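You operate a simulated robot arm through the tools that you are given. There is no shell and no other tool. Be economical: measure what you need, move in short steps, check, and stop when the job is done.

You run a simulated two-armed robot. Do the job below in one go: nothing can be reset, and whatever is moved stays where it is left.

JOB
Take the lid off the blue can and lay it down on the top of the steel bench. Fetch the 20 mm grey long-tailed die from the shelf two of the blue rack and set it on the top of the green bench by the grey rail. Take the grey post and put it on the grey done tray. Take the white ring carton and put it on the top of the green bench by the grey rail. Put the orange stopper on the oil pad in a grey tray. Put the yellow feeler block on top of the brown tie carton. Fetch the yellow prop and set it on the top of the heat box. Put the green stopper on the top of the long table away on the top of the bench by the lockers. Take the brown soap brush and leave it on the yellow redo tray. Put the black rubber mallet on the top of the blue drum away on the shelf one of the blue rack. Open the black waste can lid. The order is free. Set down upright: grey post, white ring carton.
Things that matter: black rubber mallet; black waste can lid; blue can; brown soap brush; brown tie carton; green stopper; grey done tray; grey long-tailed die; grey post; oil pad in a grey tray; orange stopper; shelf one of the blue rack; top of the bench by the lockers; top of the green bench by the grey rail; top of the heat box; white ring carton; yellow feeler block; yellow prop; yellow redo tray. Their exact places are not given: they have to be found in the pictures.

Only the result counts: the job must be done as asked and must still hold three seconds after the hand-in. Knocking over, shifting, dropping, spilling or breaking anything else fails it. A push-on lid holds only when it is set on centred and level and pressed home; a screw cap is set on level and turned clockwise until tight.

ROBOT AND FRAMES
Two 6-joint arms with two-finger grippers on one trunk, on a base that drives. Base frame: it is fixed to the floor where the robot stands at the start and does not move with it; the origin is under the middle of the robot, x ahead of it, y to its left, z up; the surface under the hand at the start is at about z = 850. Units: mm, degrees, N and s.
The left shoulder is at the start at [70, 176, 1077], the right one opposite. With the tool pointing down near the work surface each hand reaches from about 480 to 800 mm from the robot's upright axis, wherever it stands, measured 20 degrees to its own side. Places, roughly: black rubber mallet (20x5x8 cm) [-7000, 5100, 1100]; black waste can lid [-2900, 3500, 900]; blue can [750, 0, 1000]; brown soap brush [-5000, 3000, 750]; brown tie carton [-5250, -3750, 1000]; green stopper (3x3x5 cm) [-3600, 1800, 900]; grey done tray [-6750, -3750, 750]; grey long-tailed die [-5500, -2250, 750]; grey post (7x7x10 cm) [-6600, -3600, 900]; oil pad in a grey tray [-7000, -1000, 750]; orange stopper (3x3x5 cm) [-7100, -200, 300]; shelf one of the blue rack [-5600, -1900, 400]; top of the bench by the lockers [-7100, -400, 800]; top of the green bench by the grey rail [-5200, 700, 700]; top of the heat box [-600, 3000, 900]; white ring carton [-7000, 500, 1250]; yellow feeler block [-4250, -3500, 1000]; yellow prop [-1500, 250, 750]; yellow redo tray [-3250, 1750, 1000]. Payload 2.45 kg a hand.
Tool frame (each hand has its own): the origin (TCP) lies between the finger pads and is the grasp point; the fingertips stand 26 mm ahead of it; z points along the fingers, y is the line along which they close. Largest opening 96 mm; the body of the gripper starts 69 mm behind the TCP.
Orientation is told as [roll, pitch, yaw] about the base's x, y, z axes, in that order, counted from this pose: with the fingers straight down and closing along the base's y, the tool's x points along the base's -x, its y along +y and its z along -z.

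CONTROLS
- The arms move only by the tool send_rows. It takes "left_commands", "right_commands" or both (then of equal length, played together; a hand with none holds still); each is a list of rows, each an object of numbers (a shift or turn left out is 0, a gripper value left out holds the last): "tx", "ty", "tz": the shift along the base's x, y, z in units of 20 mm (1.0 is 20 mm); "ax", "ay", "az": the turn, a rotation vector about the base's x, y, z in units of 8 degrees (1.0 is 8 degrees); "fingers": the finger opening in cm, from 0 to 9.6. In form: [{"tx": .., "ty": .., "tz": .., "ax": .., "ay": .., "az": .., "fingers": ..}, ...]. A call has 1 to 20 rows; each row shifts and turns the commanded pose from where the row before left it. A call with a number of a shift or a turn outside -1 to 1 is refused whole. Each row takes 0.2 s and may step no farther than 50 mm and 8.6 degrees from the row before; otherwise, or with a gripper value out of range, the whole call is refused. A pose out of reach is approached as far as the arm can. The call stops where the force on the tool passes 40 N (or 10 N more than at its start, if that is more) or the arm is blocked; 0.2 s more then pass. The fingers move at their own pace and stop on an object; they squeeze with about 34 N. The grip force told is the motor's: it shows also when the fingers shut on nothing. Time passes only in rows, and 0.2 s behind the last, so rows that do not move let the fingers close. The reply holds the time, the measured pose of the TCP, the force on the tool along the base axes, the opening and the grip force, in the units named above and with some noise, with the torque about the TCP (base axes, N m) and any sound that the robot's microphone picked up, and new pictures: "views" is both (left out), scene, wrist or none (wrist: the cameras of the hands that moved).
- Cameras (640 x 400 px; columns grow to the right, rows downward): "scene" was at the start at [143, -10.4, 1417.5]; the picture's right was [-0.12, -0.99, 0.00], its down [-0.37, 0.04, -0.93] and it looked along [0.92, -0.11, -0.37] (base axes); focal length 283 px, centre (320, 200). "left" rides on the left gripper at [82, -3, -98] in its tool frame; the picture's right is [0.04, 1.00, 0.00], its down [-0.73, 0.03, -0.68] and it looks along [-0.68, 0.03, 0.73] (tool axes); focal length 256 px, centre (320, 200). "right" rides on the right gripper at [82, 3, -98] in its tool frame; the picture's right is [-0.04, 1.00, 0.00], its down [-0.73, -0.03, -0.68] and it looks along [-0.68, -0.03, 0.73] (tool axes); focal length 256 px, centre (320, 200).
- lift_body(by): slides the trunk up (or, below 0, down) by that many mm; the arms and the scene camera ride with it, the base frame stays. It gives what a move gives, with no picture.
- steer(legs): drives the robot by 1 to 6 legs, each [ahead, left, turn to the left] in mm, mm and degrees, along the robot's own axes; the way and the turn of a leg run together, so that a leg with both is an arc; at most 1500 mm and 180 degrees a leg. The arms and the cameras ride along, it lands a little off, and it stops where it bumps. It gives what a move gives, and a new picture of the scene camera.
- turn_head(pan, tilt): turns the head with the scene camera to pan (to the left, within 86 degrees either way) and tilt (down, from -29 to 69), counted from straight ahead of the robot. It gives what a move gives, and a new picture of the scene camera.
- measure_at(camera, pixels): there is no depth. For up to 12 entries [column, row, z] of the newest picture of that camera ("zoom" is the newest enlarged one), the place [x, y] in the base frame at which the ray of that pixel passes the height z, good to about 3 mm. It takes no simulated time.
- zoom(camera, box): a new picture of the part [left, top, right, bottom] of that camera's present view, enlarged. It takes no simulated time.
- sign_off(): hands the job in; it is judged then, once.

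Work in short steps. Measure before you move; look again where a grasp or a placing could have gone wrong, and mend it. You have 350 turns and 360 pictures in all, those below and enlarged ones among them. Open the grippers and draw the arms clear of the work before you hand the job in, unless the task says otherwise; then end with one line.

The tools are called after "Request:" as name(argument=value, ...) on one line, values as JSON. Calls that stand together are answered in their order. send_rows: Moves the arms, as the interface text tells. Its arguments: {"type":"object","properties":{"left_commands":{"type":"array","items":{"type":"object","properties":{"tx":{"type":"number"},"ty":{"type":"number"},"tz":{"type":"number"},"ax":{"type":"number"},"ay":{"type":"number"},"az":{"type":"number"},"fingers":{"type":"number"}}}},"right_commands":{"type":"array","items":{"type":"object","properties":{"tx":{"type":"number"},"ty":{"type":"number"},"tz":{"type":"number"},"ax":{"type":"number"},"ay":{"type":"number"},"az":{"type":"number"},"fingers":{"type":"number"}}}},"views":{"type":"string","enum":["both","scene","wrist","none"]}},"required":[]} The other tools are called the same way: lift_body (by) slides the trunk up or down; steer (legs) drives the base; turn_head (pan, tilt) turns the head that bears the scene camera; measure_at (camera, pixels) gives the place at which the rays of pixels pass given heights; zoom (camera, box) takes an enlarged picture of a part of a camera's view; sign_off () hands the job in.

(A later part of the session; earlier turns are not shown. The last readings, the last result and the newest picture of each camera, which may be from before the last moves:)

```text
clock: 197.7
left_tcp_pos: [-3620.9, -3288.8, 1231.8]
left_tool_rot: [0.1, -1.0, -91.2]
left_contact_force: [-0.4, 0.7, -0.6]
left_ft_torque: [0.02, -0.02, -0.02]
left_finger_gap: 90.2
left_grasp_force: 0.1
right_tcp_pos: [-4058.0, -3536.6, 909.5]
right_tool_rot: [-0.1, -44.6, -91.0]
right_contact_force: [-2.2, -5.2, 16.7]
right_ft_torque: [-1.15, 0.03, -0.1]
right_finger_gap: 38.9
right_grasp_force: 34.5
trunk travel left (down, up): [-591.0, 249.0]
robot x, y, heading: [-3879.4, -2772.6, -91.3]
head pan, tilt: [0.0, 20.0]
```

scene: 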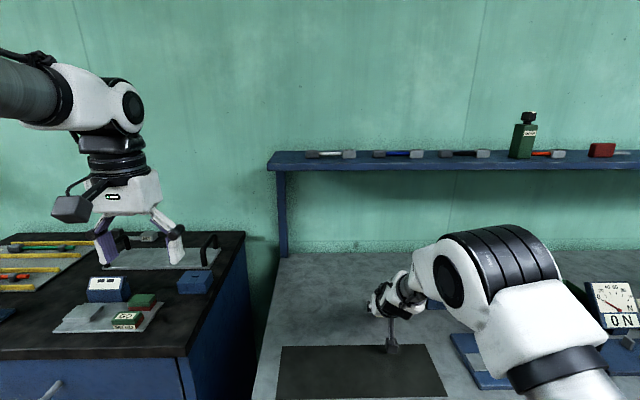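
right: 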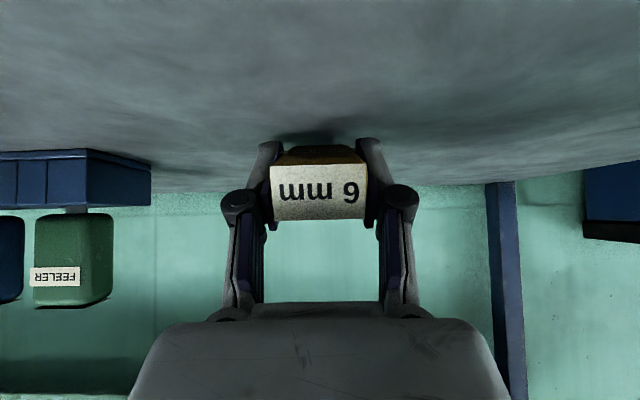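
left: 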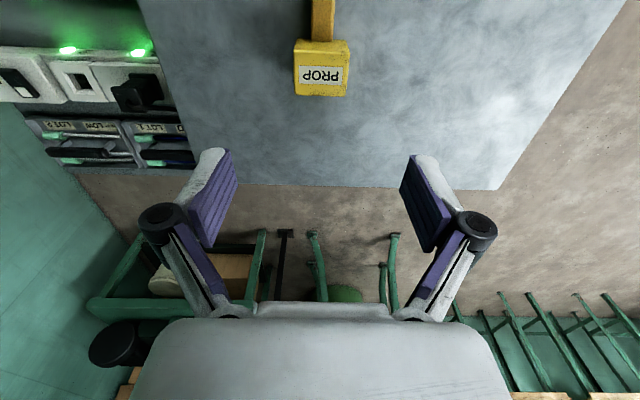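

Request:
send_rows(right_commands=[{"tz": -0.2, "ty": 0.1}, {"tz": -0.2, "ty": 0.1}, {"tz": -0.2, "ty": 0.1}, {"tz": -0.2}, {}], views="wrist")

```text
clock: 198.4
left_tcp_pos: [-3622.2, -3289.2, 1231.0]
left_tool_rot: [0.0, -0.9, -91.2]
left_contact_force: [-0.8, 0.3, 0.0]
left_ft_torque: [-0.03, 0.0, 0.04]
left_finger_gap: 90.1
left_grasp_force: 0.0
right_tcp_pos: [-4057.9, -3534.6, 905.8]
right_tool_rot: [-0.1, -45.4, -90.9]
right_contact_force: [0.9, 3.5, 8.5]
right_ft_torque: [0.0, -0.2, 0.07]
right_finger_gap: 39.0
right_grasp_force: 34.1
trunk travel left (down, up): [-591.0, 249.0]
robot x, y, heading: [-3878.1, -2768.2, -91.0]
head pan, tilt: [0.0, 20.0]
stopped in row 3 (right hand): the force on the tool passed its limit at 42 N (the readings are from after the stop); the commanded pose is now the measured one
```

right: 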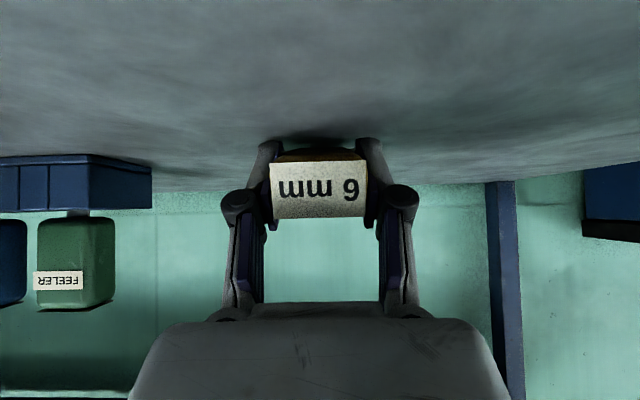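

Now fingertips reached the bench. Raise a touch, open, and withdraw backwards-up.

Request:
send_rows(right_commands=[{"tz": 0.1}, {"fingers": 7}, {"fingers": 7}, {}, {"ty": 0.6, "tz": 0.7}, {"ty": 0.8, "tz": 1}, {"ty": 0.8, "tz": 1}, {"ty": 0.8, "tz": 1}, {"tz": 1}, {"tz": 1}, {"ax": 0.8, "tz": 0.5}, {"ax": 0.8, "tz": 0.5}, {"ax": 0.8}, {"ax": 0.8}, {"ax": 0.8}, {"ax": 0.8}, {"ax": 0.8}, {}], views="both")

```text
clock: 202.2
left_tcp_pos: [-3622.4, -3290.1, 1230.7]
left_tool_rot: [0.0, -0.8, -91.1]
left_contact_force: [0.1, 0.5, -0.1]
left_ft_torque: [-0.02, 0.0, -0.03]
left_finger_gap: 90.1
left_grasp_force: 0.1
right_tcp_pos: [-4049.6, -3351.4, 986.1]
right_tool_rot: [3.1, -1.9, -87.3]
right_contact_force: [0.3, -0.2, -0.5]
right_ft_torque: [-0.01, -0.02, -0.01]
right_finger_gap: 70.1
right_grasp_force: 0.1
right hand out of reach, approached as far as the arm can: row 6, 7, 8, 11, 12, 13, 14, 15, 16, 17
trunk travel left (down, up): [-591.0, 249.0]
robot x, y, heading: [-3878.4, -2770.1, -91.1]
head pan, tilt: [0.0, 20.0]
```

scene: 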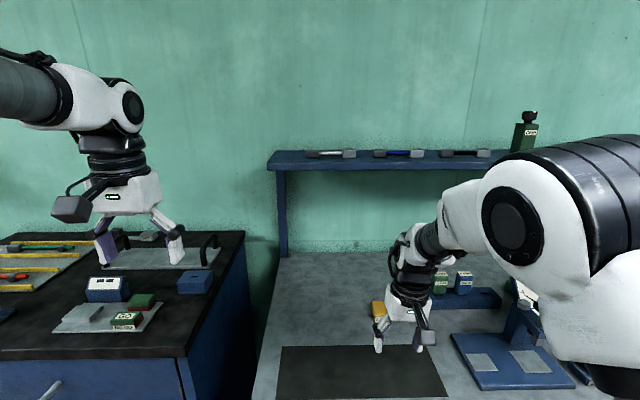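
right: 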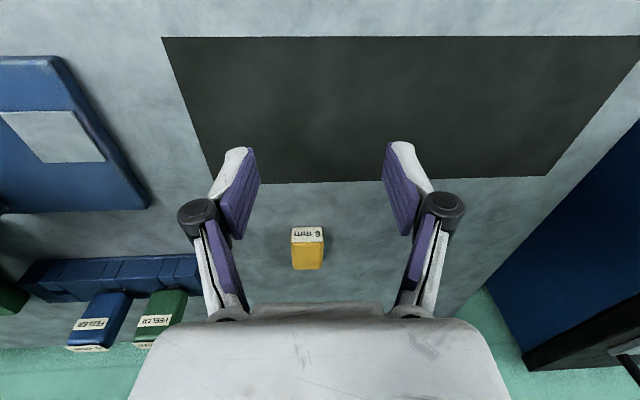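

The block lies flat. Drive 100 mm ahead, straighten the tool and hover over it.

Request:
steer(legs=[[100, 0, 0]])

Request:
send_rows(right_commands=[{"ty": -0.6, "tz": 0.5, "ay": 0.39, "ax": 0.24, "az": -0.45}, {"ty": -0.6, "tz": 0.5}, {"ty": -0.6, "tz": 0.5}, {}], views="wrist")

```text
clock: 203.3
left_tcp_pos: [-3626.5, -3390.5, 1231.7]
left_tool_rot: [0.0, -0.8, -91.4]
left_contact_force: [-0.4, -0.8, 0.3]
left_ft_torque: [0.02, -0.02, 0.01]
left_finger_gap: 90.1
left_grasp_force: 0.1
right_tcp_pos: [-4054.0, -3451.2, 986.8]
right_tool_rot: [3.1, -1.9, -87.5]
right_contact_force: [0.1, 0.5, -1.4]
right_ft_torque: [0.03, 0.01, 0.01]
right_finger_gap: 70.0
right_grasp_force: 0.2
trunk travel left (down, up): [-591.0, 249.0]
robot x, y, heading: [-3879.5, -2868.9, -91.3]
head pan, tilt: [0.0, 20.0]
```

scene: 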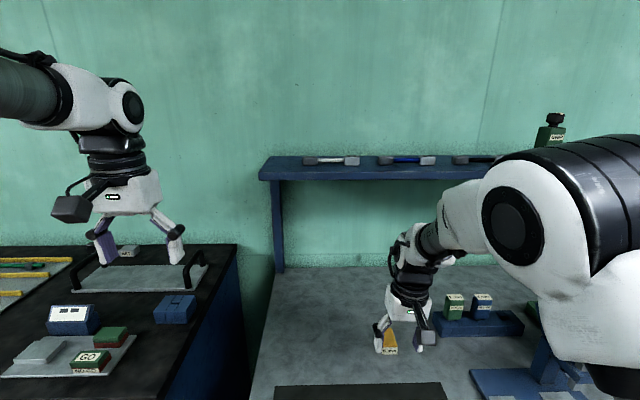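

```text
clock: 204.3
left_tcp_pos: [-3624.4, -3389.9, 1230.5]
left_tool_rot: [0.0, -0.9, -91.3]
left_contact_force: [1.1, 0.9, -0.2]
left_ft_torque: [-0.03, -0.02, -0.02]
left_finger_gap: 90.1
left_grasp_force: 0.0
right_tcp_pos: [-4047.8, -3459.4, 1001.5]
right_tool_rot: [3.4, -2.1, -86.8]
right_contact_force: [-0.1, -0.1, 0.2]
right_ft_torque: [-0.01, 0.02, 0.0]
right_finger_gap: 70.0
right_grasp_force: 0.0
right hand out of reach, approached as far as the arm can: row 1, 2, 3
trunk travel left (down, up): [-591.0, 249.0]
robot x, y, heading: [-3876.2, -2867.5, -91.3]
head pan, tilt: [0.0, 20.0]
```

right: 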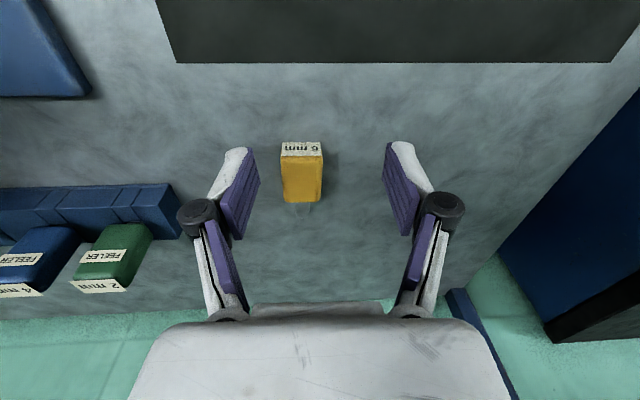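

Some joint limit; try moving outward toward the block, and correcting orientation gradually.

Request:
send_rows(right_commands=[{"ty": -0.8}, {"ty": -0.8}, {"ty": -0.5, "ay": 0.1, "az": -0.1}, {"ay": 0.2, "ax": 0.1, "az": -0.2}, {"ay": 0.1, "ax": 0.1, "az": -0.2}, {}], views="wrist")

```text
clock: 205.8
left_tcp_pos: [-3625.4, -3391.4, 1231.0]
left_tool_rot: [0.0, -0.9, -91.3]
left_contact_force: [0.6, -0.1, 0.8]
left_ft_torque: [0.02, 0.0, 0.01]
left_finger_gap: 90.0
left_grasp_force: 0.0
right_tcp_pos: [-4046.0, -3467.0, 994.3]
right_tool_rot: [3.8, -2.3, -86.5]
right_contact_force: [-0.4, 0.0, 0.4]
right_ft_torque: [-0.02, 0.02, 0.0]
right_finger_gap: 69.7
right_grasp_force: 0.0
right hand out of reach, approached as far as the arm can: row 1, 2, 3, 4
trunk travel left (down, up): [-591.0, 249.0]
robot x, y, heading: [-3877.0, -2868.0, -91.2]
head pan, tilt: [0.0, 20.0]
```

right: 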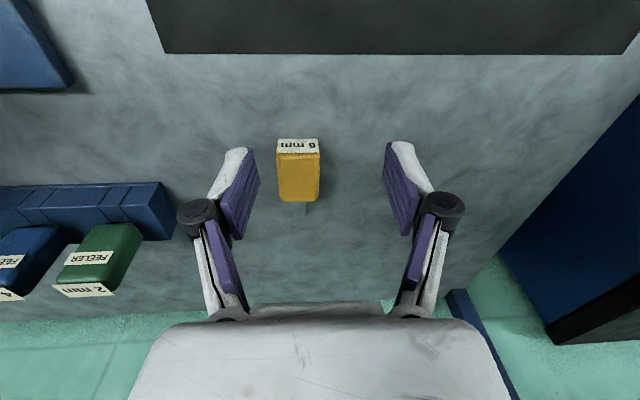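

Move the hand out to its own side and up to recover arm posture.

Request:
send_rows(right_commands=[{"tz": 1}, {"tz": 1}, {"tz": 1}, {"tx": -1, "tz": 1}, {"tx": -1, "tz": 1}, {"tx": -1, "tz": 1}, {"tx": -1}, {"tx": -1}, {"tx": -1}, {}], views="scene")

```text
clock: 207.9
left_tcp_pos: [-3625.9, -3391.0, 1230.5]
left_tool_rot: [0.0, -0.8, -91.3]
left_contact_force: [0.7, -0.1, -1.1]
left_ft_torque: [0.03, -0.01, 0.01]
left_finger_gap: 89.9
left_grasp_force: 0.1
right_tcp_pos: [-4065.4, -3387.8, 1074.2]
right_tool_rot: [3.1, -1.6, -88.3]
right_contact_force: [0.1, 0.8, 0.3]
right_ft_torque: [0.01, 0.01, -0.02]
right_finger_gap: 70.2
right_grasp_force: 0.0
right hand out of reach, approached as far as the arm can: row 1, 2, 3, 4, 5, 6, 7, 8, 9
trunk travel left (down, up): [-591.0, 249.0]
robot x, y, heading: [-3879.1, -2865.6, -91.2]
head pan, tilt: [0.0, 20.0]
```

scene: 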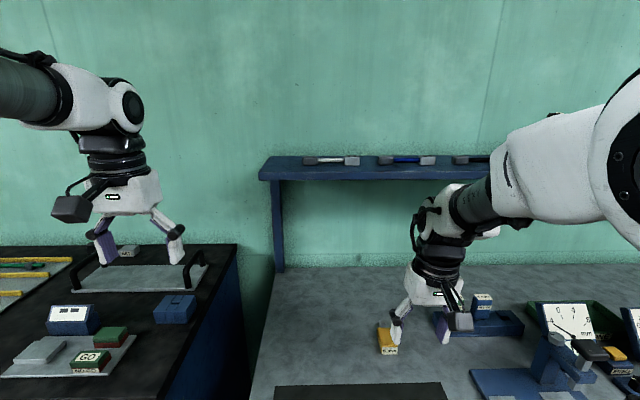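

Request:
send_rows(right_commands=[{"tx": -0.6, "ty": -0.5, "tz": 0.8}, {"tx": -0.6, "ty": -0.5, "tz": 0.8}, {"tx": -0.6, "ty": -0.5, "tz": 0.8}, {"tx": -0.6, "ty": -0.5, "tz": 0.8}, {"tx": -0.6, "tz": 0.8}, {"tx": -0.6, "tz": 0.8}, {"tx": -0.6, "tz": 0.8}, {"tx": -0.6, "tz": 0.8}, {}], views="scene")

```text
clock: 209.9
left_tcp_pos: [-3624.8, -3392.1, 1230.2]
left_tool_rot: [0.0, -0.8, -91.2]
left_contact_force: [-0.3, 0.5, -0.5]
left_ft_torque: [0.01, 0.0, -0.01]
left_finger_gap: 90.0
left_grasp_force: 0.1
right_tcp_pos: [-4057.3, -3366.0, 1140.1]
right_tool_rot: [3.2, -1.6, -87.5]
right_contact_force: [-0.3, 0.0, 0.3]
right_ft_torque: [0.0, -0.01, 0.01]
right_finger_gap: 69.8
right_grasp_force: 0.0
right hand out of reach, approached as far as the arm can: row 1, 2, 3, 4, 5, 6, 7, 8
trunk travel left (down, up): [-591.0, 249.0]
robot x, y, heading: [-3877.8, -2868.3, -91.3]
head pan, tilt: [0.0, 20.0]
```

scene: 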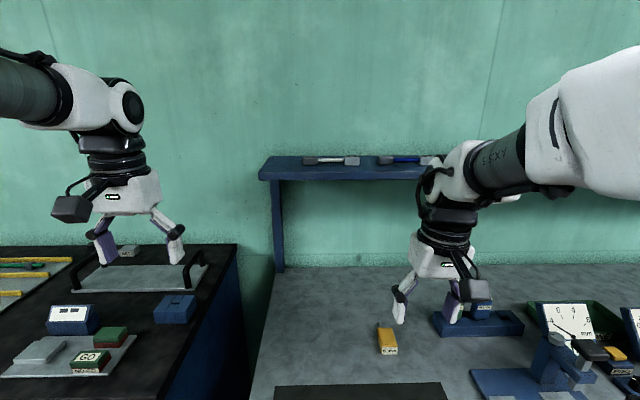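

Arm is in an awkward branch. Tilt forward again, move out to its own side, and then untilt there.

Request:
send_rows(right_commands=[{"ax": -0.9}, {"ax": -0.9}, {"ax": -0.9}, {"ax": -0.9}, {"tx": -0.8, "ax": -0.9}, {"tx": -0.8}, {"tx": -0.8}, {"tx": -0.8}, {"tx": -0.8}, {"tx": -0.8}, {"tx": -0.8}, {"tx": -0.8}, {"tx": -0.8}, {}], views="scene")

```text
clock: 212.9
left_tcp_pos: [-3625.8, -3389.6, 1230.6]
left_tool_rot: [0.0, -0.9, -91.3]
left_contact_force: [-0.2, -0.2, -0.8]
left_ft_torque: [0.0, 0.01, -0.01]
left_finger_gap: 90.2
left_grasp_force: 0.2
right_tcp_pos: [-4133.6, -3413.5, 1113.8]
right_tool_rot: [2.9, -39.8, -87.6]
right_contact_force: [-0.2, 0.3, -0.6]
right_ft_torque: [0.01, -0.02, 0.0]
right_finger_gap: 70.0
right_grasp_force: 0.1
right hand out of reach, approached as far as the arm can: row 2, 3, 4, 5, 9, 10, 11, 12, 13
trunk travel left (down, up): [-591.0, 249.0]
robot x, y, heading: [-3881.5, -2866.1, -91.3]
head pan, tilt: [0.0, 20.0]
```

scene: 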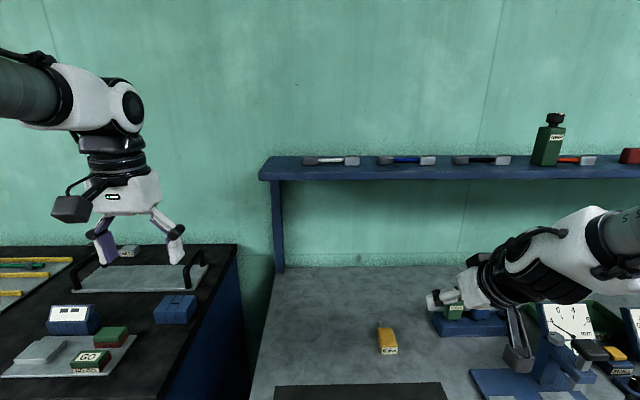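

Request:
send_rows(right_commands=[{"tz": 1}, {"tz": 1, "ty": -0.5}, {"tz": 1, "ty": -0.5}, {"tz": 1, "ty": -0.5}, {"tz": 1, "tx": -0.5}, {"tx": -0.8}, {"tx": -0.8}, {"tx": -0.8, "ax": 0.5}, {"tx": -0.8, "ax": 0.8}, {"ax": 0.8}, {"ax": 0.8}, {"ax": 0.8}, {"ax": 0.8}, {}], views="scene")

```text
clock: 215.9
left_tcp_pos: [-3624.4, -3392.0, 1230.0]
left_tool_rot: [0.1, -0.8, -91.3]
left_contact_force: [-0.6, -0.2, 0.2]
left_ft_torque: [-0.02, -0.02, 0.01]
left_finger_gap: 90.1
left_grasp_force: 0.2
right_tcp_pos: [-4051.0, -3396.8, 1127.0]
right_tool_rot: [3.7, -1.9, -86.8]
right_contact_force: [-0.4, 0.7, 0.3]
right_ft_torque: [0.0, 0.03, -0.03]
right_finger_gap: 70.2
right_grasp_force: 0.0
right hand out of reach, approached as far as the arm can: row 1, 2, 3, 4, 5, 6, 7, 8, 9, 10, 11, 12, 13
trunk travel left (down, up): [-591.0, 249.0]
robot x, y, heading: [-3881.6, -2869.7, -91.3]
head pan, tilt: [0.0, 20.0]
```

scene: 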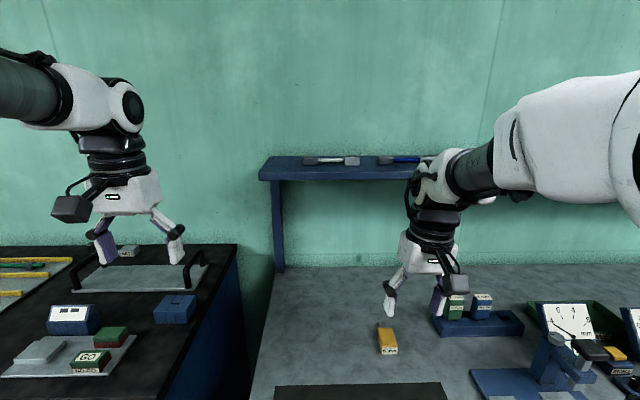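

Probe which directions are free: try +x moves first, then yaw.

Request:
send_rows(right_commands=[{"tx": 1}, {"tx": 1}, {"tx": 1}, {"tx": 1}, {}], views="none")

Request:
send_rows(right_commands=[{"ty": -1}, {"ty": -1}, {"ty": -1}, {"ty": -1}, {}], views="none")

Request:
send_rows(right_commands=[{"az": 0.8}, {"az": 0.8}, {"az": 0.8}, {"az": 0.8}, {"tx": -0.5}, {"tx": -0.5}, {}], views="none")

```text
clock: 217.2
left_tcp_pos: [-3625.7, -3391.6, 1230.8]
left_tool_rot: [0.0, -0.9, -91.3]
left_contact_force: [-0.6, -0.4, 0.3]
left_ft_torque: [0.0, 0.03, 0.02]
left_finger_gap: 89.7
left_grasp_force: 0.1
right_tcp_pos: [-3986.0, -3382.1, 1124.2]
right_tool_rot: [6.4, -1.7, -88.9]
right_contact_force: [0.1, -0.4, -0.2]
right_ft_torque: [0.01, 0.04, 0.0]
right_finger_gap: 69.8
right_grasp_force: 0.0
right hand out of reach, approached as far as the arm can: row 1, 2, 3, 4
trunk travel left (down, up): [-591.0, 249.0]
robot x, y, heading: [-3880.1, -2868.3, -91.4]
head pan, tilt: [0.0, 20.0]
```

```text
clock: 218.3
left_tcp_pos: [-3623.4, -3391.4, 1232.1]
left_tool_rot: [0.0, -0.9, -91.3]
left_contact_force: [0.7, -0.8, 0.1]
left_ft_torque: [0.02, 0.0, 0.0]
left_finger_gap: 90.0
left_grasp_force: 0.0
right_tcp_pos: [-3994.2, -3404.2, 1091.2]
right_tool_rot: [4.6, -2.6, -88.1]
right_contact_force: [0.3, -0.9, -0.3]
right_ft_torque: [-0.01, 0.0, 0.03]
right_finger_gap: 69.9
right_grasp_force: 0.2
right hand out of reach, approached as far as the arm can: row 1, 2, 3, 4
trunk travel left (down, up): [-591.0, 249.0]
robot x, y, heading: [-3880.1, -2866.8, -91.1]
head pan, tilt: [0.0, 20.0]
```

```text
clock: 219.9
left_tcp_pos: [-3624.5, -3390.3, 1230.2]
left_tool_rot: [0.0, -0.9, -91.3]
left_contact_force: [0.7, 0.2, -0.6]
left_ft_torque: [0.0, -0.02, 0.01]
left_finger_gap: 90.2
left_grasp_force: 0.1
right_tcp_pos: [-4009.7, -3402.8, 1084.2]
right_tool_rot: [3.0, -1.5, -62.5]
right_contact_force: [-0.5, 0.2, 0.1]
right_ft_torque: [0.01, 0.0, -0.01]
right_finger_gap: 70.0
right_grasp_force: 0.0
trunk travel left (down, up): [-591.0, 249.0]
robot x, y, heading: [-3880.0, -2870.1, -91.0]
head pan, tilt: [0.0, 20.0]
```

A yaw of about −62° is free, so the right wrist has flipped branch. I'll back off into open space and unflip it by passing the tool through the forearm direction and swinging around.

Request:
steer(legs=[[-450, 0, 0]])

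Request:
send_rows(right_commands=[{"tx": -1, "tz": 0.5}, {"tx": -1, "tz": 0.5}, {"tx": -1, "tz": 0.5}, {"tx": -1, "tz": 0.5}, {"tx": -1, "tz": 0.5}, {"tx": -1}, {}], views="none")

Request:
send_rows(right_commands=[{"ax": -0.9}, {"ax": -0.9}, {"ax": -0.9}, {"ax": -0.9}, {"ax": -0.9}, {"ax": -0.9}, {"ax": -0.9}, {"ax": -0.9}, {"ax": -0.9}, {"ax": -0.9}, {"ax": -0.9}, {"ax": -0.9}, {}], views="scene")

```text
clock: 222.7
left_tcp_pos: [-3617.5, -2938.4, 1232.0]
left_tool_rot: [-0.1, -0.8, -91.8]
left_contact_force: [-0.3, 0.5, 0.0]
left_ft_torque: [0.01, 0.02, 0.02]
left_finger_gap: 89.9
left_grasp_force: 0.0
right_tcp_pos: [-4002.9, -2947.6, 1084.6]
right_tool_rot: [3.2, -1.5, -63.0]
right_contact_force: [0.0, 0.3, 0.5]
right_ft_torque: [0.02, -0.01, -0.01]
right_finger_gap: 69.9
right_grasp_force: 0.1
trunk travel left (down, up): [-591.0, 249.0]
robot x, y, heading: [-3870.3, -2410.2, -92.2]
head pan, tilt: [0.0, 20.0]
```

scene: 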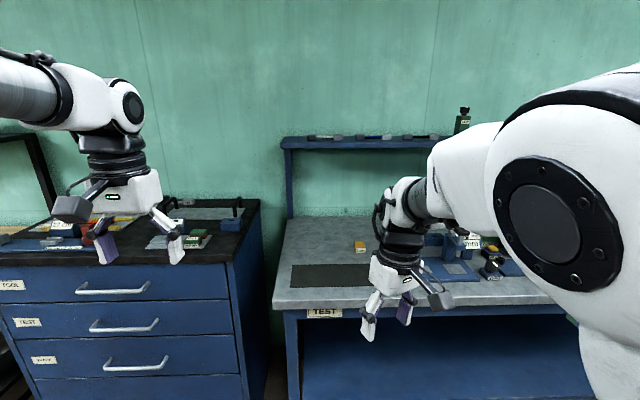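

```text
clock: 224.3
left_tcp_pos: [-3616.2, -2937.9, 1230.4]
left_tool_rot: [0.0, -0.8, -91.7]
left_contact_force: [0.2, -0.3, 0.5]
left_ft_torque: [0.02, -0.02, -0.03]
left_finger_gap: 90.0
left_grasp_force: 0.0
right_tcp_pos: [-4046.5, -2923.6, 1119.3]
right_tool_rot: [3.0, -1.6, -63.0]
right_contact_force: [0.6, 0.1, 0.1]
right_ft_torque: [0.01, 0.0, -0.02]
right_finger_gap: 69.8
right_grasp_force: 0.1
right hand out of reach, approached as far as the arm can: row 3, 4, 5, 6
trunk travel left (down, up): [-591.0, 249.0]
robot x, y, heading: [-3866.7, -2412.3, -91.5]
head pan, tilt: [0.0, 20.0]
```

```text
clock: 227.1
left_tcp_pos: [-3616.4, -2936.9, 1231.6]
left_tool_rot: [0.0, -0.9, -91.7]
left_contact_force: [-0.1, -0.5, -0.3]
left_ft_torque: [0.03, -0.02, -0.02]
left_finger_gap: 90.1
left_grasp_force: 0.0
right_tcp_pos: [-4066.1, -2954.6, 1113.3]
right_tool_rot: [-73.9, -66.0, -11.1]
right_contact_force: [0.0, -0.1, 0.1]
right_ft_torque: [0.0, 0.01, -0.02]
right_finger_gap: 69.9
right_grasp_force: 0.0
right hand out of reach, approached as far as the arm can: row 4, 5, 6, 7, 10, 11, 12
trunk travel left (down, up): [-591.0, 249.0]
robot x, y, heading: [-3868.1, -2409.8, -91.4]
head pan, tilt: [0.0, 20.0]
```

scene: 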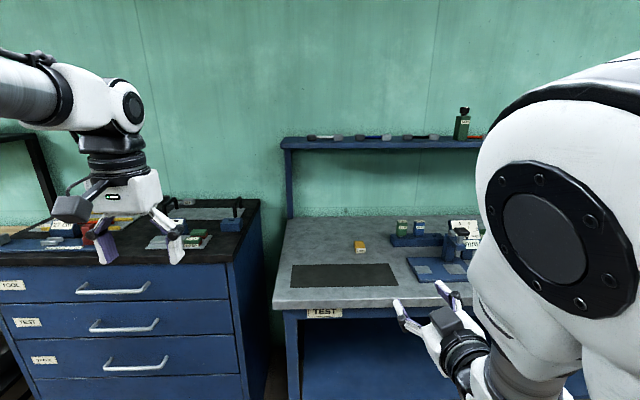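

Tool now points forward. Swing it to the right (west), then tilt it down from there.

Request:
send_rows(right_commands=[{"az": -0.9}, {"az": -0.9}, {"az": -0.9}, {"az": -0.9}, {"az": -0.9}, {"ax": 0.72, "ay": -0.53}, {"ax": 0.72, "ay": -0.53}, {"ax": 0.72, "ay": -0.53}, {"ax": 0.72, "ay": -0.53}, {"ax": 0.72, "ay": -0.53}, {"ax": 0.72, "ay": -0.53}, {"ax": 0.72, "ay": -0.53}, {"ax": 0.72, "ay": -0.53}, {"ax": 0.72, "ay": -0.53}, {"ax": 0.72, "ay": -0.53}, {"ax": 0.72, "ay": -0.53}, {}], views="scene")

```text
clock: 230.7
left_tcp_pos: [-3615.9, -2937.4, 1230.2]
left_tool_rot: [0.0, -0.9, -91.7]
left_contact_force: [-0.5, -0.3, -0.1]
left_ft_torque: [-0.01, 0.04, 0.0]
left_finger_gap: 90.0
left_grasp_force: 0.1
right_tcp_pos: [-4235.9, -2951.6, 1082.1]
right_tool_rot: [2.8, -5.4, -99.3]
right_contact_force: [-0.6, -0.4, -0.1]
right_ft_torque: [0.02, 0.02, 0.01]
right_finger_gap: 70.0
right_grasp_force: 0.0
right hand out of reach, approached as far as the arm can: row 1, 2, 3, 4, 5, 14, 15, 16
trunk travel left (down, up): [-591.0, 249.0]
robot x, y, heading: [-3869.2, -2416.2, -91.7]
head pan, tilt: [0.0, 20.0]
```

scene: 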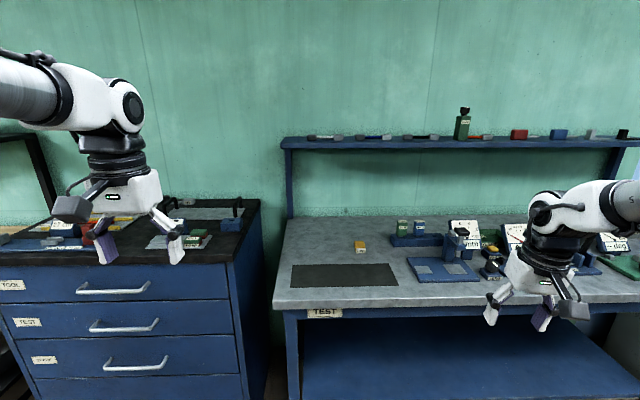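

Test whether the arm is free now.

Request:
send_rows(right_commands=[{"ty": -1, "tz": 0.5}, {"ty": -1, "tz": 0.5, "az": 0.4, "ay": 0.3}, {"ty": -1, "tz": 0.5, "az": 0.4, "ay": 0.3}, {"ty": -1, "tz": 0.5, "az": 0.3, "ax": -0.1}, {}], views="scene")

```text
clock: 231.9
left_tcp_pos: [-3616.1, -2936.7, 1230.8]
left_tool_rot: [0.1, -0.8, -91.7]
left_contact_force: [0.0, 0.2, 0.0]
left_ft_torque: [0.02, -0.02, 0.02]
left_finger_gap: 90.0
left_grasp_force: 0.1
right_tcp_pos: [-4212.7, -2970.0, 1088.8]
right_tool_rot: [-4.0, -8.1, -94.5]
right_contact_force: [0.5, -1.5, 0.9]
right_ft_torque: [-0.04, -0.03, 0.01]
right_finger_gap: 69.8
right_grasp_force: 0.1
right hand out of reach, approached as far as the arm can: row 1, 2, 3, 4
trunk travel left (down, up): [-591.0, 249.0]
robot x, y, heading: [-3870.7, -2414.8, -91.5]
head pan, tilt: [0.0, 20.0]
```

scene: 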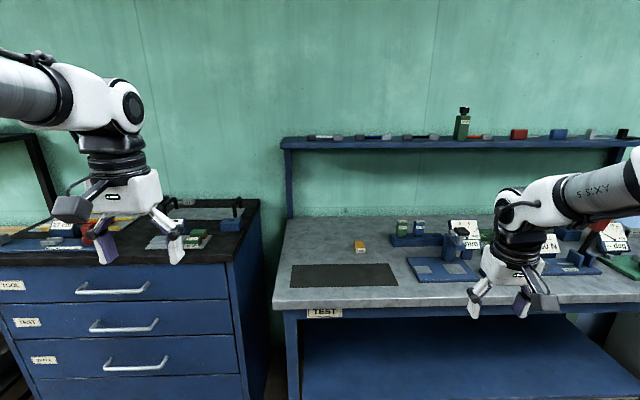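

Request:
send_rows(right_commands=[{"az": 0.9}, {"az": 0.9}, {"az": 0.9}, {"az": 0.9}, {"ty": -1}, {"ty": -1}, {"ty": -1}, {"ty": -1}, {}], views="scene")

```text
clock: 233.9
left_tcp_pos: [-3616.0, -2936.4, 1231.7]
left_tool_rot: [0.0, -1.0, -91.6]
left_contact_force: [-0.2, -0.1, 0.6]
left_ft_torque: [-0.04, 0.02, -0.01]
left_finger_gap: 89.6
left_grasp_force: 0.1
right_tcp_pos: [-4223.6, -3010.6, 1067.0]
right_tool_rot: [-4.7, -8.6, -95.5]
right_contact_force: [0.5, -0.3, 0.0]
right_ft_torque: [0.0, 0.01, -0.03]
right_finger_gap: 69.8
right_grasp_force: 0.1
right hand out of reach, approached as far as the arm can: row 1, 2, 3, 4, 5, 6, 7, 8
trunk travel left (down, up): [-591.0, 249.0]
robot x, y, heading: [-3867.5, -2414.3, -91.7]
head pan, tilt: [0.0, 20.0]
```

scene: 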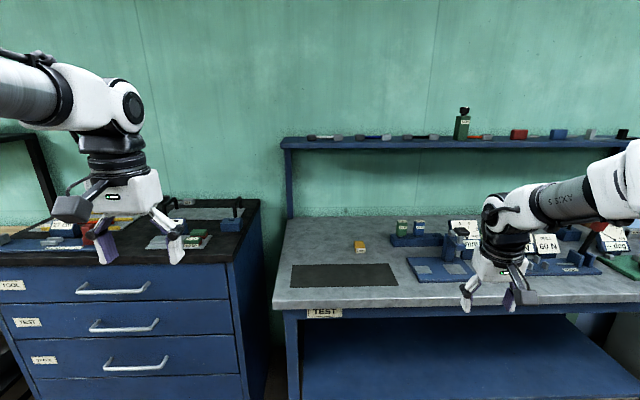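

Request:
send_rows(right_commands=[{"az": -0.9}, {"az": -0.9}, {"az": -0.9}, {"az": -0.9}, {"az": -0.9}, {"ty": -1}, {"ty": -1}, {}], views="scene")

```text
clock: 235.7
left_tcp_pos: [-3617.0, -2936.7, 1230.9]
left_tool_rot: [-0.1, -0.9, -91.6]
left_contact_force: [0.5, 0.9, 0.0]
left_ft_torque: [0.01, 0.03, -0.03]
left_finger_gap: 90.1
left_grasp_force: 0.0
right_tcp_pos: [-4232.4, -3044.2, 1063.0]
right_tool_rot: [-4.2, -8.5, -130.5]
right_contact_force: [0.2, 0.5, 0.2]
right_ft_torque: [0.0, 0.0, 0.01]
right_finger_gap: 69.9
right_grasp_force: 0.0
right hand out of reach, approached as far as the arm can: row 7
trunk travel left (down, up): [-591.0, 249.0]
robot x, y, heading: [-3866.2, -2414.2, -91.7]
head pan, tilt: [0.0, 20.0]
```

scene: 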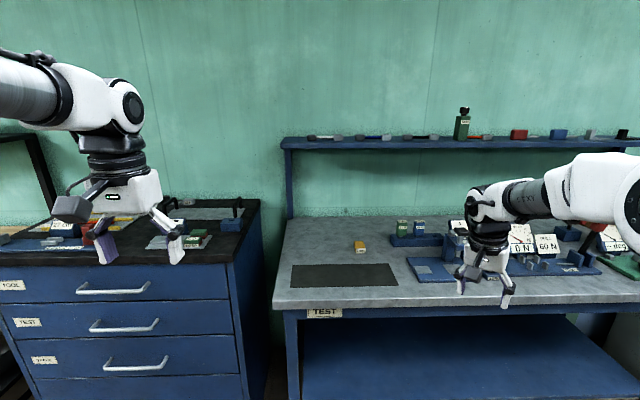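

The right wrist is merely wound the other way. I'll park the right arm (yaw −130 is free) and do the work with the healthy left hand.

Request:
send_rows(right_commands=[{"tz": 1, "ty": 0.3}, {"tz": 1, "ty": 0.3}, {"tz": 1, "ty": 0.3}, {"tz": 1, "ty": 0.3}, {"tz": 1, "tx": 0.3}, {"tz": 1, "tx": 0.3}, {"tz": 1, "tx": 0.3}, {"tz": 1, "tx": 0.3, "fingers": 2}, {"tz": 1}, {}], views="scene")

```text
clock: 237.9
left_tcp_pos: [-3616.9, -2936.7, 1231.5]
left_tool_rot: [0.1, -0.8, -91.7]
left_contact_force: [-0.2, 0.0, -0.1]
left_ft_torque: [0.01, -0.01, -0.01]
left_finger_gap: 90.0
left_grasp_force: 0.0
right_tcp_pos: [-4249.6, -2999.7, 1233.8]
right_tool_rot: [-4.2, -8.3, -130.5]
right_contact_force: [-0.4, 0.3, 0.4]
right_ft_torque: [0.04, -0.03, -0.01]
right_finger_gap: 20.0
right_grasp_force: 0.1
right hand out of reach, approached as far as the arm can: row 2, 5, 6, 7, 8, 9
trunk travel left (down, up): [-591.0, 249.0]
robot x, y, heading: [-3864.8, -2413.5, -91.6]
head pan, tilt: [0.0, 20.0]
```

scene: 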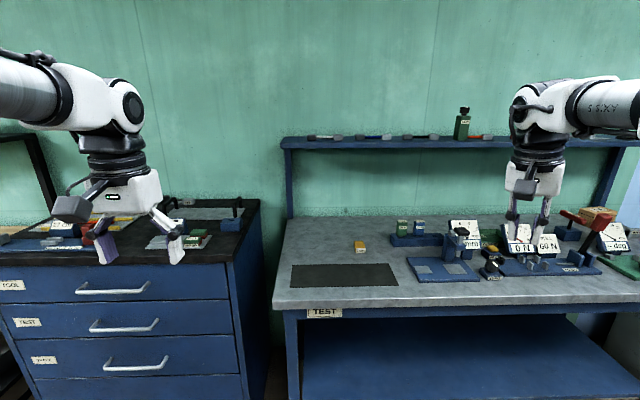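

Reposition so the left hand faces the feeler block.

Request:
steer(legs=[[0, -430, 1.5], [450, 0, 0]])

Request:
send_rows(left_commands=[{"ty": -0.8, "tz": -0.8, "fingers": 7}, {"ty": -0.8, "tz": -0.8}, {"ty": -0.8, "tz": -0.8}, {"ty": -0.8, "tz": -0.8}, {"tz": -0.8}, {}], views="wrist")

```text
clock: 242.8
left_tcp_pos: [-4029.8, -3377.9, 1232.0]
left_tool_rot: [0.0, -0.8, -90.2]
left_contact_force: [-0.3, 0.0, -0.4]
left_ft_torque: [0.0, -0.02, 0.0]
left_finger_gap: 90.3
left_grasp_force: 0.0
right_tcp_pos: [-4660.9, -3458.1, 1234.1]
right_tool_rot: [-4.1, -8.3, -128.8]
right_contact_force: [-0.6, -0.5, -0.3]
right_ft_torque: [-0.02, 0.02, 0.01]
right_finger_gap: 19.9
right_grasp_force: 0.1
trunk travel left (down, up): [-591.0, 249.0]
robot x, y, heading: [-4294.8, -2860.9, -90.0]
head pan, tilt: [0.0, 20.0]
```

scene: 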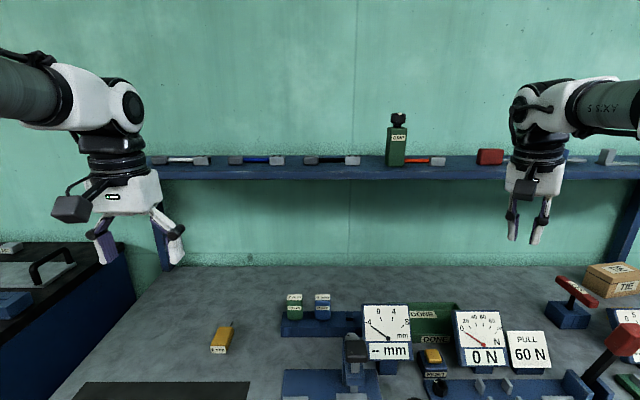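

```text
clock: 244.2
left_tcp_pos: [-4029.5, -3442.9, 1149.5]
left_tool_rot: [0.0, -1.0, -90.1]
left_contact_force: [-1.1, -0.1, 0.5]
left_ft_torque: [0.03, 0.02, 0.0]
left_finger_gap: 69.8
left_grasp_force: 0.1
right_tcp_pos: [-4660.0, -3458.2, 1235.0]
right_tool_rot: [-4.2, -8.4, -128.9]
right_contact_force: [0.3, 0.6, -0.1]
right_ft_torque: [-0.01, 0.02, 0.02]
right_finger_gap: 19.9
right_grasp_force: 0.1
trunk travel left (down, up): [-591.0, 249.0]
robot x, y, heading: [-4295.1, -2860.4, -90.0]
head pan, tilt: [0.0, 20.0]
```

left: 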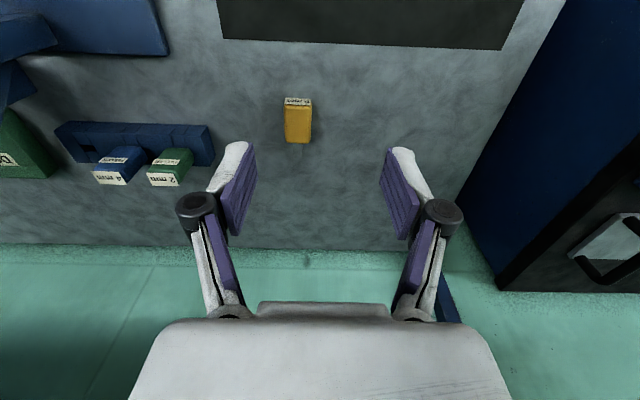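

Request:
measure_at(camera="left", pixels=[[285, 108, 895], [312, 106, 895], [286, 142, 895], [312, 142, 895], [298, 147, 868]])

Request:
measure_at(camera="scene", pixels=[[212, 343, 895], [229, 345, 895], [213, 353, 868], [227, 354, 868]])

```text
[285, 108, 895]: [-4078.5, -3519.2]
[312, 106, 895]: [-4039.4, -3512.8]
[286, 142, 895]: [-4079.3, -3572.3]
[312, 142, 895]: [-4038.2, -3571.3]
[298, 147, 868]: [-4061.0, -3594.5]
```

```text
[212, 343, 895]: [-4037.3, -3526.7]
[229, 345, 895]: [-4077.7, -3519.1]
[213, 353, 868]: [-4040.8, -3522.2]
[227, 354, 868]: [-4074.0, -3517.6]
```

Block is centred (−4058.5, −3545). Move above to z≈960.

Request:
send_rows(left_commands=[{"tx": -0.29, "ty": -1, "tz": -1}, {"tx": -0.29, "ty": -1, "tz": -1}, {"tx": -0.29, "ty": -1, "tz": -1}, {"tx": -0.29, "ty": -1, "tz": -1}, {"tx": -0.29, "ty": -1, "tz": -1}, {"tz": -1}, {"tz": -1}, {"tz": -1}, {"tz": -1}, {}], views="wrist")

```text
clock: 246.4
left_tcp_pos: [-4057.4, -3542.0, 970.6]
left_tool_rot: [0.0, -0.9, -90.1]
left_contact_force: [1.0, 0.3, 0.4]
left_ft_torque: [0.0, 0.0, -0.02]
left_finger_gap: 70.0
left_grasp_force: 0.0
right_tcp_pos: [-4661.0, -3458.1, 1233.5]
right_tool_rot: [-4.2, -8.3, -128.9]
right_contact_force: [0.3, 1.1, -1.4]
right_ft_torque: [0.0, 0.0, 0.0]
right_finger_gap: 20.0
right_grasp_force: 0.0
trunk travel left (down, up): [-591.0, 249.0]
robot x, y, heading: [-4298.5, -2862.0, -90.3]
head pan, tilt: [0.0, 20.0]
```

left: 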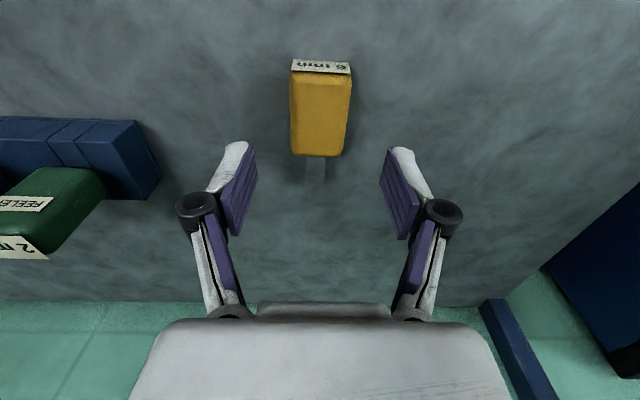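

Descend to z≈901 and close, then check.

Request:
send_rows(left_commands=[{"tz": -1}, {"tz": -1}, {"tz": -1}, {"tz": -0.5}, {"fingers": 2}, {"fingers": 2}, {"fingers": 2}], views="wrist")

```text
clock: 248.0
left_tcp_pos: [-4060.1, -3539.2, 905.7]
left_tool_rot: [0.2, -1.4, -90.1]
left_contact_force: [1.0, -9.8, 36.4]
left_ft_torque: [0.18, 0.4, 0.04]
left_finger_gap: 39.0
left_grasp_force: 33.7
right_tcp_pos: [-4661.8, -3454.9, 1235.5]
right_tool_rot: [-4.1, -8.4, -128.8]
right_contact_force: [-0.3, 0.5, 0.5]
right_ft_torque: [-0.02, 0.0, 0.03]
right_finger_gap: 19.9
right_grasp_force: 0.0
trunk travel left (down, up): [-591.0, 249.0]
robot x, y, heading: [-4298.2, -2858.7, -90.3]
head pan, tilt: [0.0, 20.0]
```

left: 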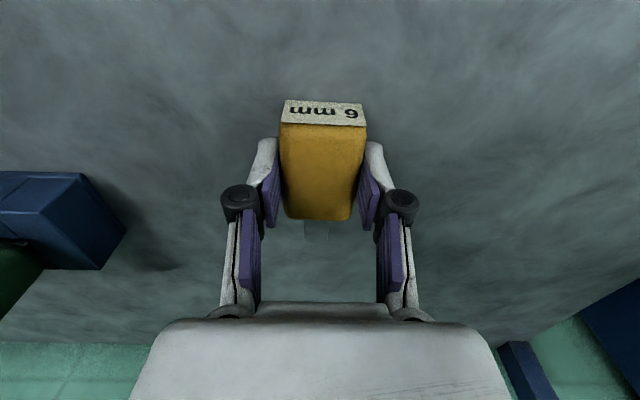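

Gripped well (39 mm). Lift.

Request:
send_rows(left_commands=[{"tz": 0.5}, {"tz": 1}, {"tz": 1}, {"tz": 1}, {"tz": 1}, {"tz": 1}, {"tz": 1}, {"tz": 1}, {"tz": 1}, {"tz": 1}, {"tz": 1, "ty": 0.8}, {"tz": 1, "ty": 0.8}, {"ty": 0.8, "tz": 0.5}, {"ty": 0.8, "tz": 0.5}], views="wrist")

```text
clock: 251.0
left_tcp_pos: [-4059.4, -3476.8, 1152.5]
left_tool_rot: [0.0, -0.9, -90.2]
left_contact_force: [0.6, 0.2, -1.5]
left_ft_torque: [0.0, 0.02, 0.0]
left_finger_gap: 38.9
left_grasp_force: 33.5
right_tcp_pos: [-4660.5, -3457.6, 1234.3]
right_tool_rot: [-4.1, -8.5, -128.9]
right_contact_force: [0.5, -0.4, 0.1]
right_ft_torque: [-0.03, -0.01, 0.0]
right_finger_gap: 20.2
right_grasp_force: 0.1
trunk travel left (down, up): [-591.0, 249.0]
robot x, y, heading: [-4294.7, -2860.4, -89.8]
head pan, tilt: [0.0, 20.0]
```

left: 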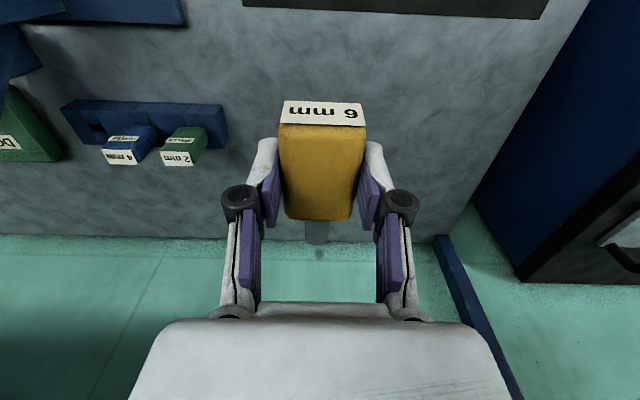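

Back off, raise the trunk 100 mm and strafe west to the tie carton.

Request:
steer(legs=[[-200, 0, 0], [0, -1130, 0]])

Request:
lift_body(by=100)

Request:
turn_head(pan=10, tilt=35)

```text
clock: 256.4
left_tcp_pos: [-4911.4, -3284.0, 1154.9]
left_tool_rot: [0.3, -1.1, -92.6]
left_contact_force: [-0.8, 0.4, 0.5]
left_ft_torque: [-0.02, -0.09, -0.01]
left_finger_gap: 38.9
left_grasp_force: 33.6
right_tcp_pos: [-5510.7, -3238.9, 1233.3]
right_tool_rot: [-3.8, -8.3, -131.5]
right_contact_force: [-1.6, -0.1, -0.1]
right_ft_torque: [-0.04, -0.1, 0.02]
right_finger_gap: 20.3
right_grasp_force: 0.1
trunk travel left (down, up): [-591.0, 249.0]
robot x, y, heading: [-5115.0, -2660.8, -92.7]
head pan, tilt: [0.0, 20.0]
stopped in leg 2: the robot was blocked; the commanded pose is now the measured one
```

scene: 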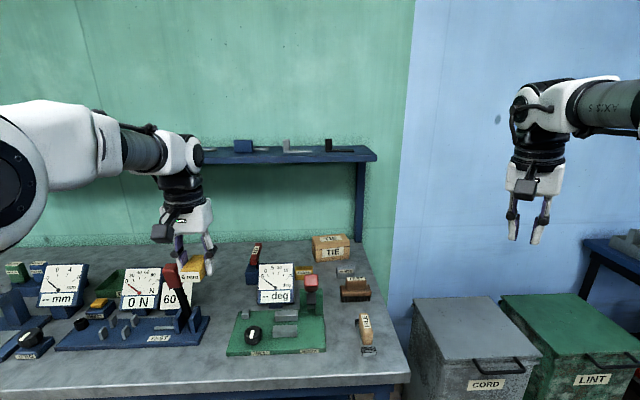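

```text
clock: 257.7
left_tcp_pos: [-4904.5, -3288.2, 1252.1]
left_tool_rot: [0.1, -0.8, -92.7]
left_contact_force: [0.5, -0.6, -0.9]
left_ft_torque: [0.01, -0.01, -0.04]
left_finger_gap: 38.8
left_grasp_force: 33.9
right_tcp_pos: [-5506.5, -3243.1, 1333.2]
right_tool_rot: [-4.1, -8.3, -131.3]
right_contact_force: [-0.4, -0.3, 0.1]
right_ft_torque: [0.02, 0.01, 0.01]
right_finger_gap: 20.3
right_grasp_force: 0.1
trunk travel left (down, up): [-691.0, 149.0]
robot x, y, heading: [-5116.3, -2663.3, -92.7]
head pan, tilt: [0.0, 20.0]
```

```text
clock: 258.5
left_tcp_pos: [-4904.4, -3287.4, 1251.1]
left_tool_rot: [0.0, -0.9, -92.5]
left_contact_force: [-0.5, -1.1, 0.0]
left_ft_torque: [-0.01, 0.02, 0.0]
left_finger_gap: 38.8
left_grasp_force: 34.0
right_tcp_pos: [-5507.6, -3242.4, 1333.8]
right_tool_rot: [-4.1, -8.4, -131.4]
right_contact_force: [-0.4, -0.1, 0.0]
right_ft_torque: [-0.01, 0.01, 0.01]
right_finger_gap: 20.2
right_grasp_force: 0.1
trunk travel left (down, up): [-691.0, 149.0]
robot x, y, heading: [-5116.2, -2664.0, -92.6]
head pan, tilt: [10.0, 35.0]
```

scene: 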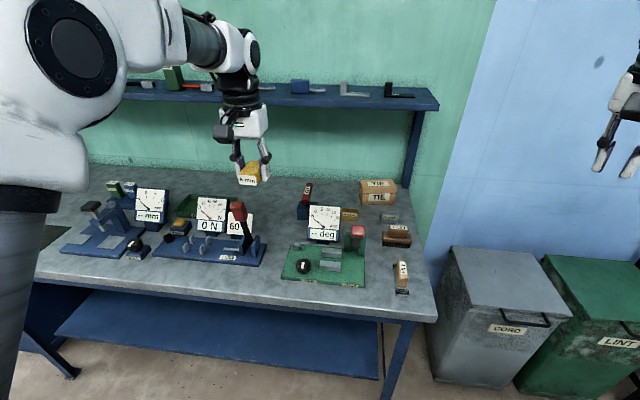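

The robot bumped something on its right. Look right to see what.

Request:
turn_head(pan=-80, tilt=30)

```text
clock: 260.2
left_tcp_pos: [-4905.4, -3287.1, 1252.0]
left_tool_rot: [0.0, -0.9, -92.6]
left_contact_force: [-1.1, -0.1, -0.3]
left_ft_torque: [0.02, -0.03, -0.03]
left_finger_gap: 38.9
left_grasp_force: 33.9
right_tcp_pos: [-5506.1, -3242.2, 1332.6]
right_tool_rot: [-4.1, -8.3, -131.3]
right_contact_force: [-0.2, 0.2, -0.1]
right_ft_torque: [-0.04, 0.02, -0.01]
right_finger_gap: 19.9
right_grasp_force: 0.1
trunk travel left (down, up): [-691.0, 149.0]
robot x, y, heading: [-5116.9, -2660.2, -92.4]
head pan, tilt: [-80.0, 30.0]
```

scene: 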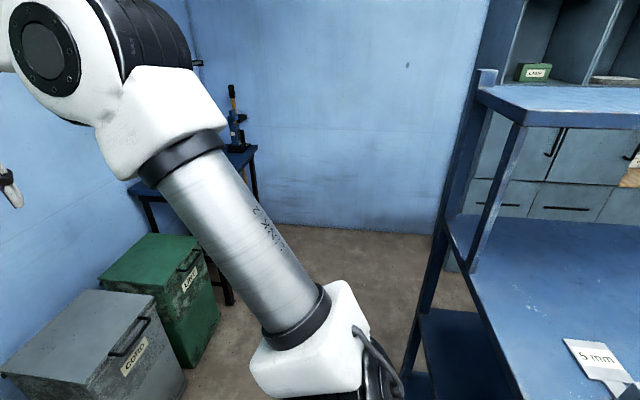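

The blue rack's south end is on the right. Shift left a bit, go forward past it, then strafe right.

Request:
steer(legs=[[0, 60, 2.4], [330, 0, 0], [0, -330, 0]])

Request:
turn_head(pan=15, tilt=35)

```text
clock: 264.7
left_tcp_pos: [-5149.9, -3608.6, 1250.6]
left_tool_rot: [0.1, -1.0, -90.0]
left_contact_force: [-0.4, 0.1, 0.5]
left_ft_torque: [-0.01, 0.01, -0.02]
left_finger_gap: 39.0
left_grasp_force: 34.1
right_tcp_pos: [-5752.7, -3590.9, 1334.4]
right_tool_rot: [-4.1, -8.4, -128.8]
right_contact_force: [0.0, 0.4, 0.4]
right_ft_torque: [0.0, 0.03, 0.01]
right_finger_gap: 19.8
right_grasp_force: 0.0
trunk travel left (down, up): [-691.0, 149.0]
robot x, y, heading: [-5392.2, -2993.2, -90.1]
head pan, tilt: [-80.0, 30.0]
```

scene: 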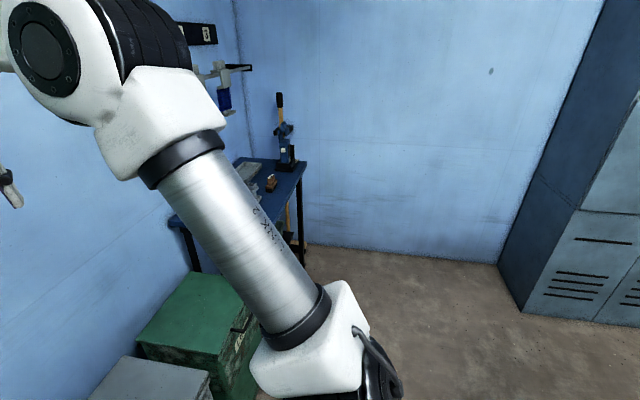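

```text
clock: 266.4
left_tcp_pos: [-5151.1, -3608.9, 1251.6]
left_tool_rot: [0.0, -0.8, -90.0]
left_contact_force: [-0.8, -0.1, -0.7]
left_ft_torque: [0.0, 0.02, 0.01]
left_finger_gap: 39.2
left_grasp_force: 34.7
right_tcp_pos: [-5753.3, -3591.4, 1333.4]
right_tool_rot: [-4.2, -8.4, -128.8]
right_contact_force: [-0.2, 0.2, -0.1]
right_ft_torque: [-0.02, 0.02, -0.01]
right_finger_gap: 20.2
right_grasp_force: 0.0
trunk travel left (down, up): [-691.0, 149.0]
robot x, y, heading: [-5391.2, -2988.8, -89.9]
head pan, tilt: [15.0, 35.0]
```

scene: 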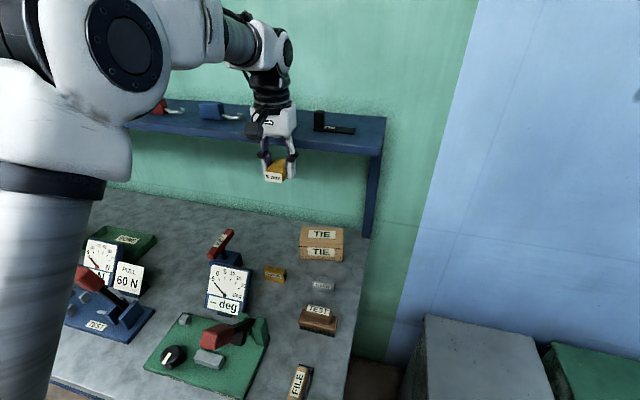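

Request:
zoom(camera="scene", box=[250, 200, 390, 300])

Request:
measure_at(camera="scene", pixels=[[301, 257, 875], [342, 262, 875], [301, 243, 920], [343, 246, 920], [305, 226, 920], [343, 227, 920], [305, 226, 935], [301, 243, 935]])

```text
4.00 times, centred on (320, 250) of scene
```

zoom: 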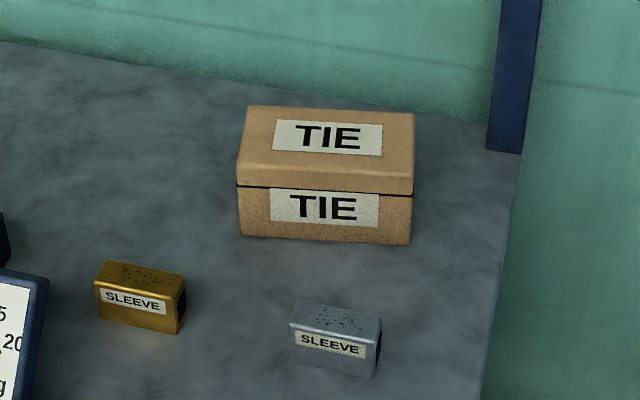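

```text
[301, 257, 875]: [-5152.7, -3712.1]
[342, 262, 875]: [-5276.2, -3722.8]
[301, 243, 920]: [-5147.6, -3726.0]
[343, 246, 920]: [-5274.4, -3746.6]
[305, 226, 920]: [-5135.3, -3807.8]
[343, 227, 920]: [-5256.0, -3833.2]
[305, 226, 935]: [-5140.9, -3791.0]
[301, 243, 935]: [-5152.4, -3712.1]
```

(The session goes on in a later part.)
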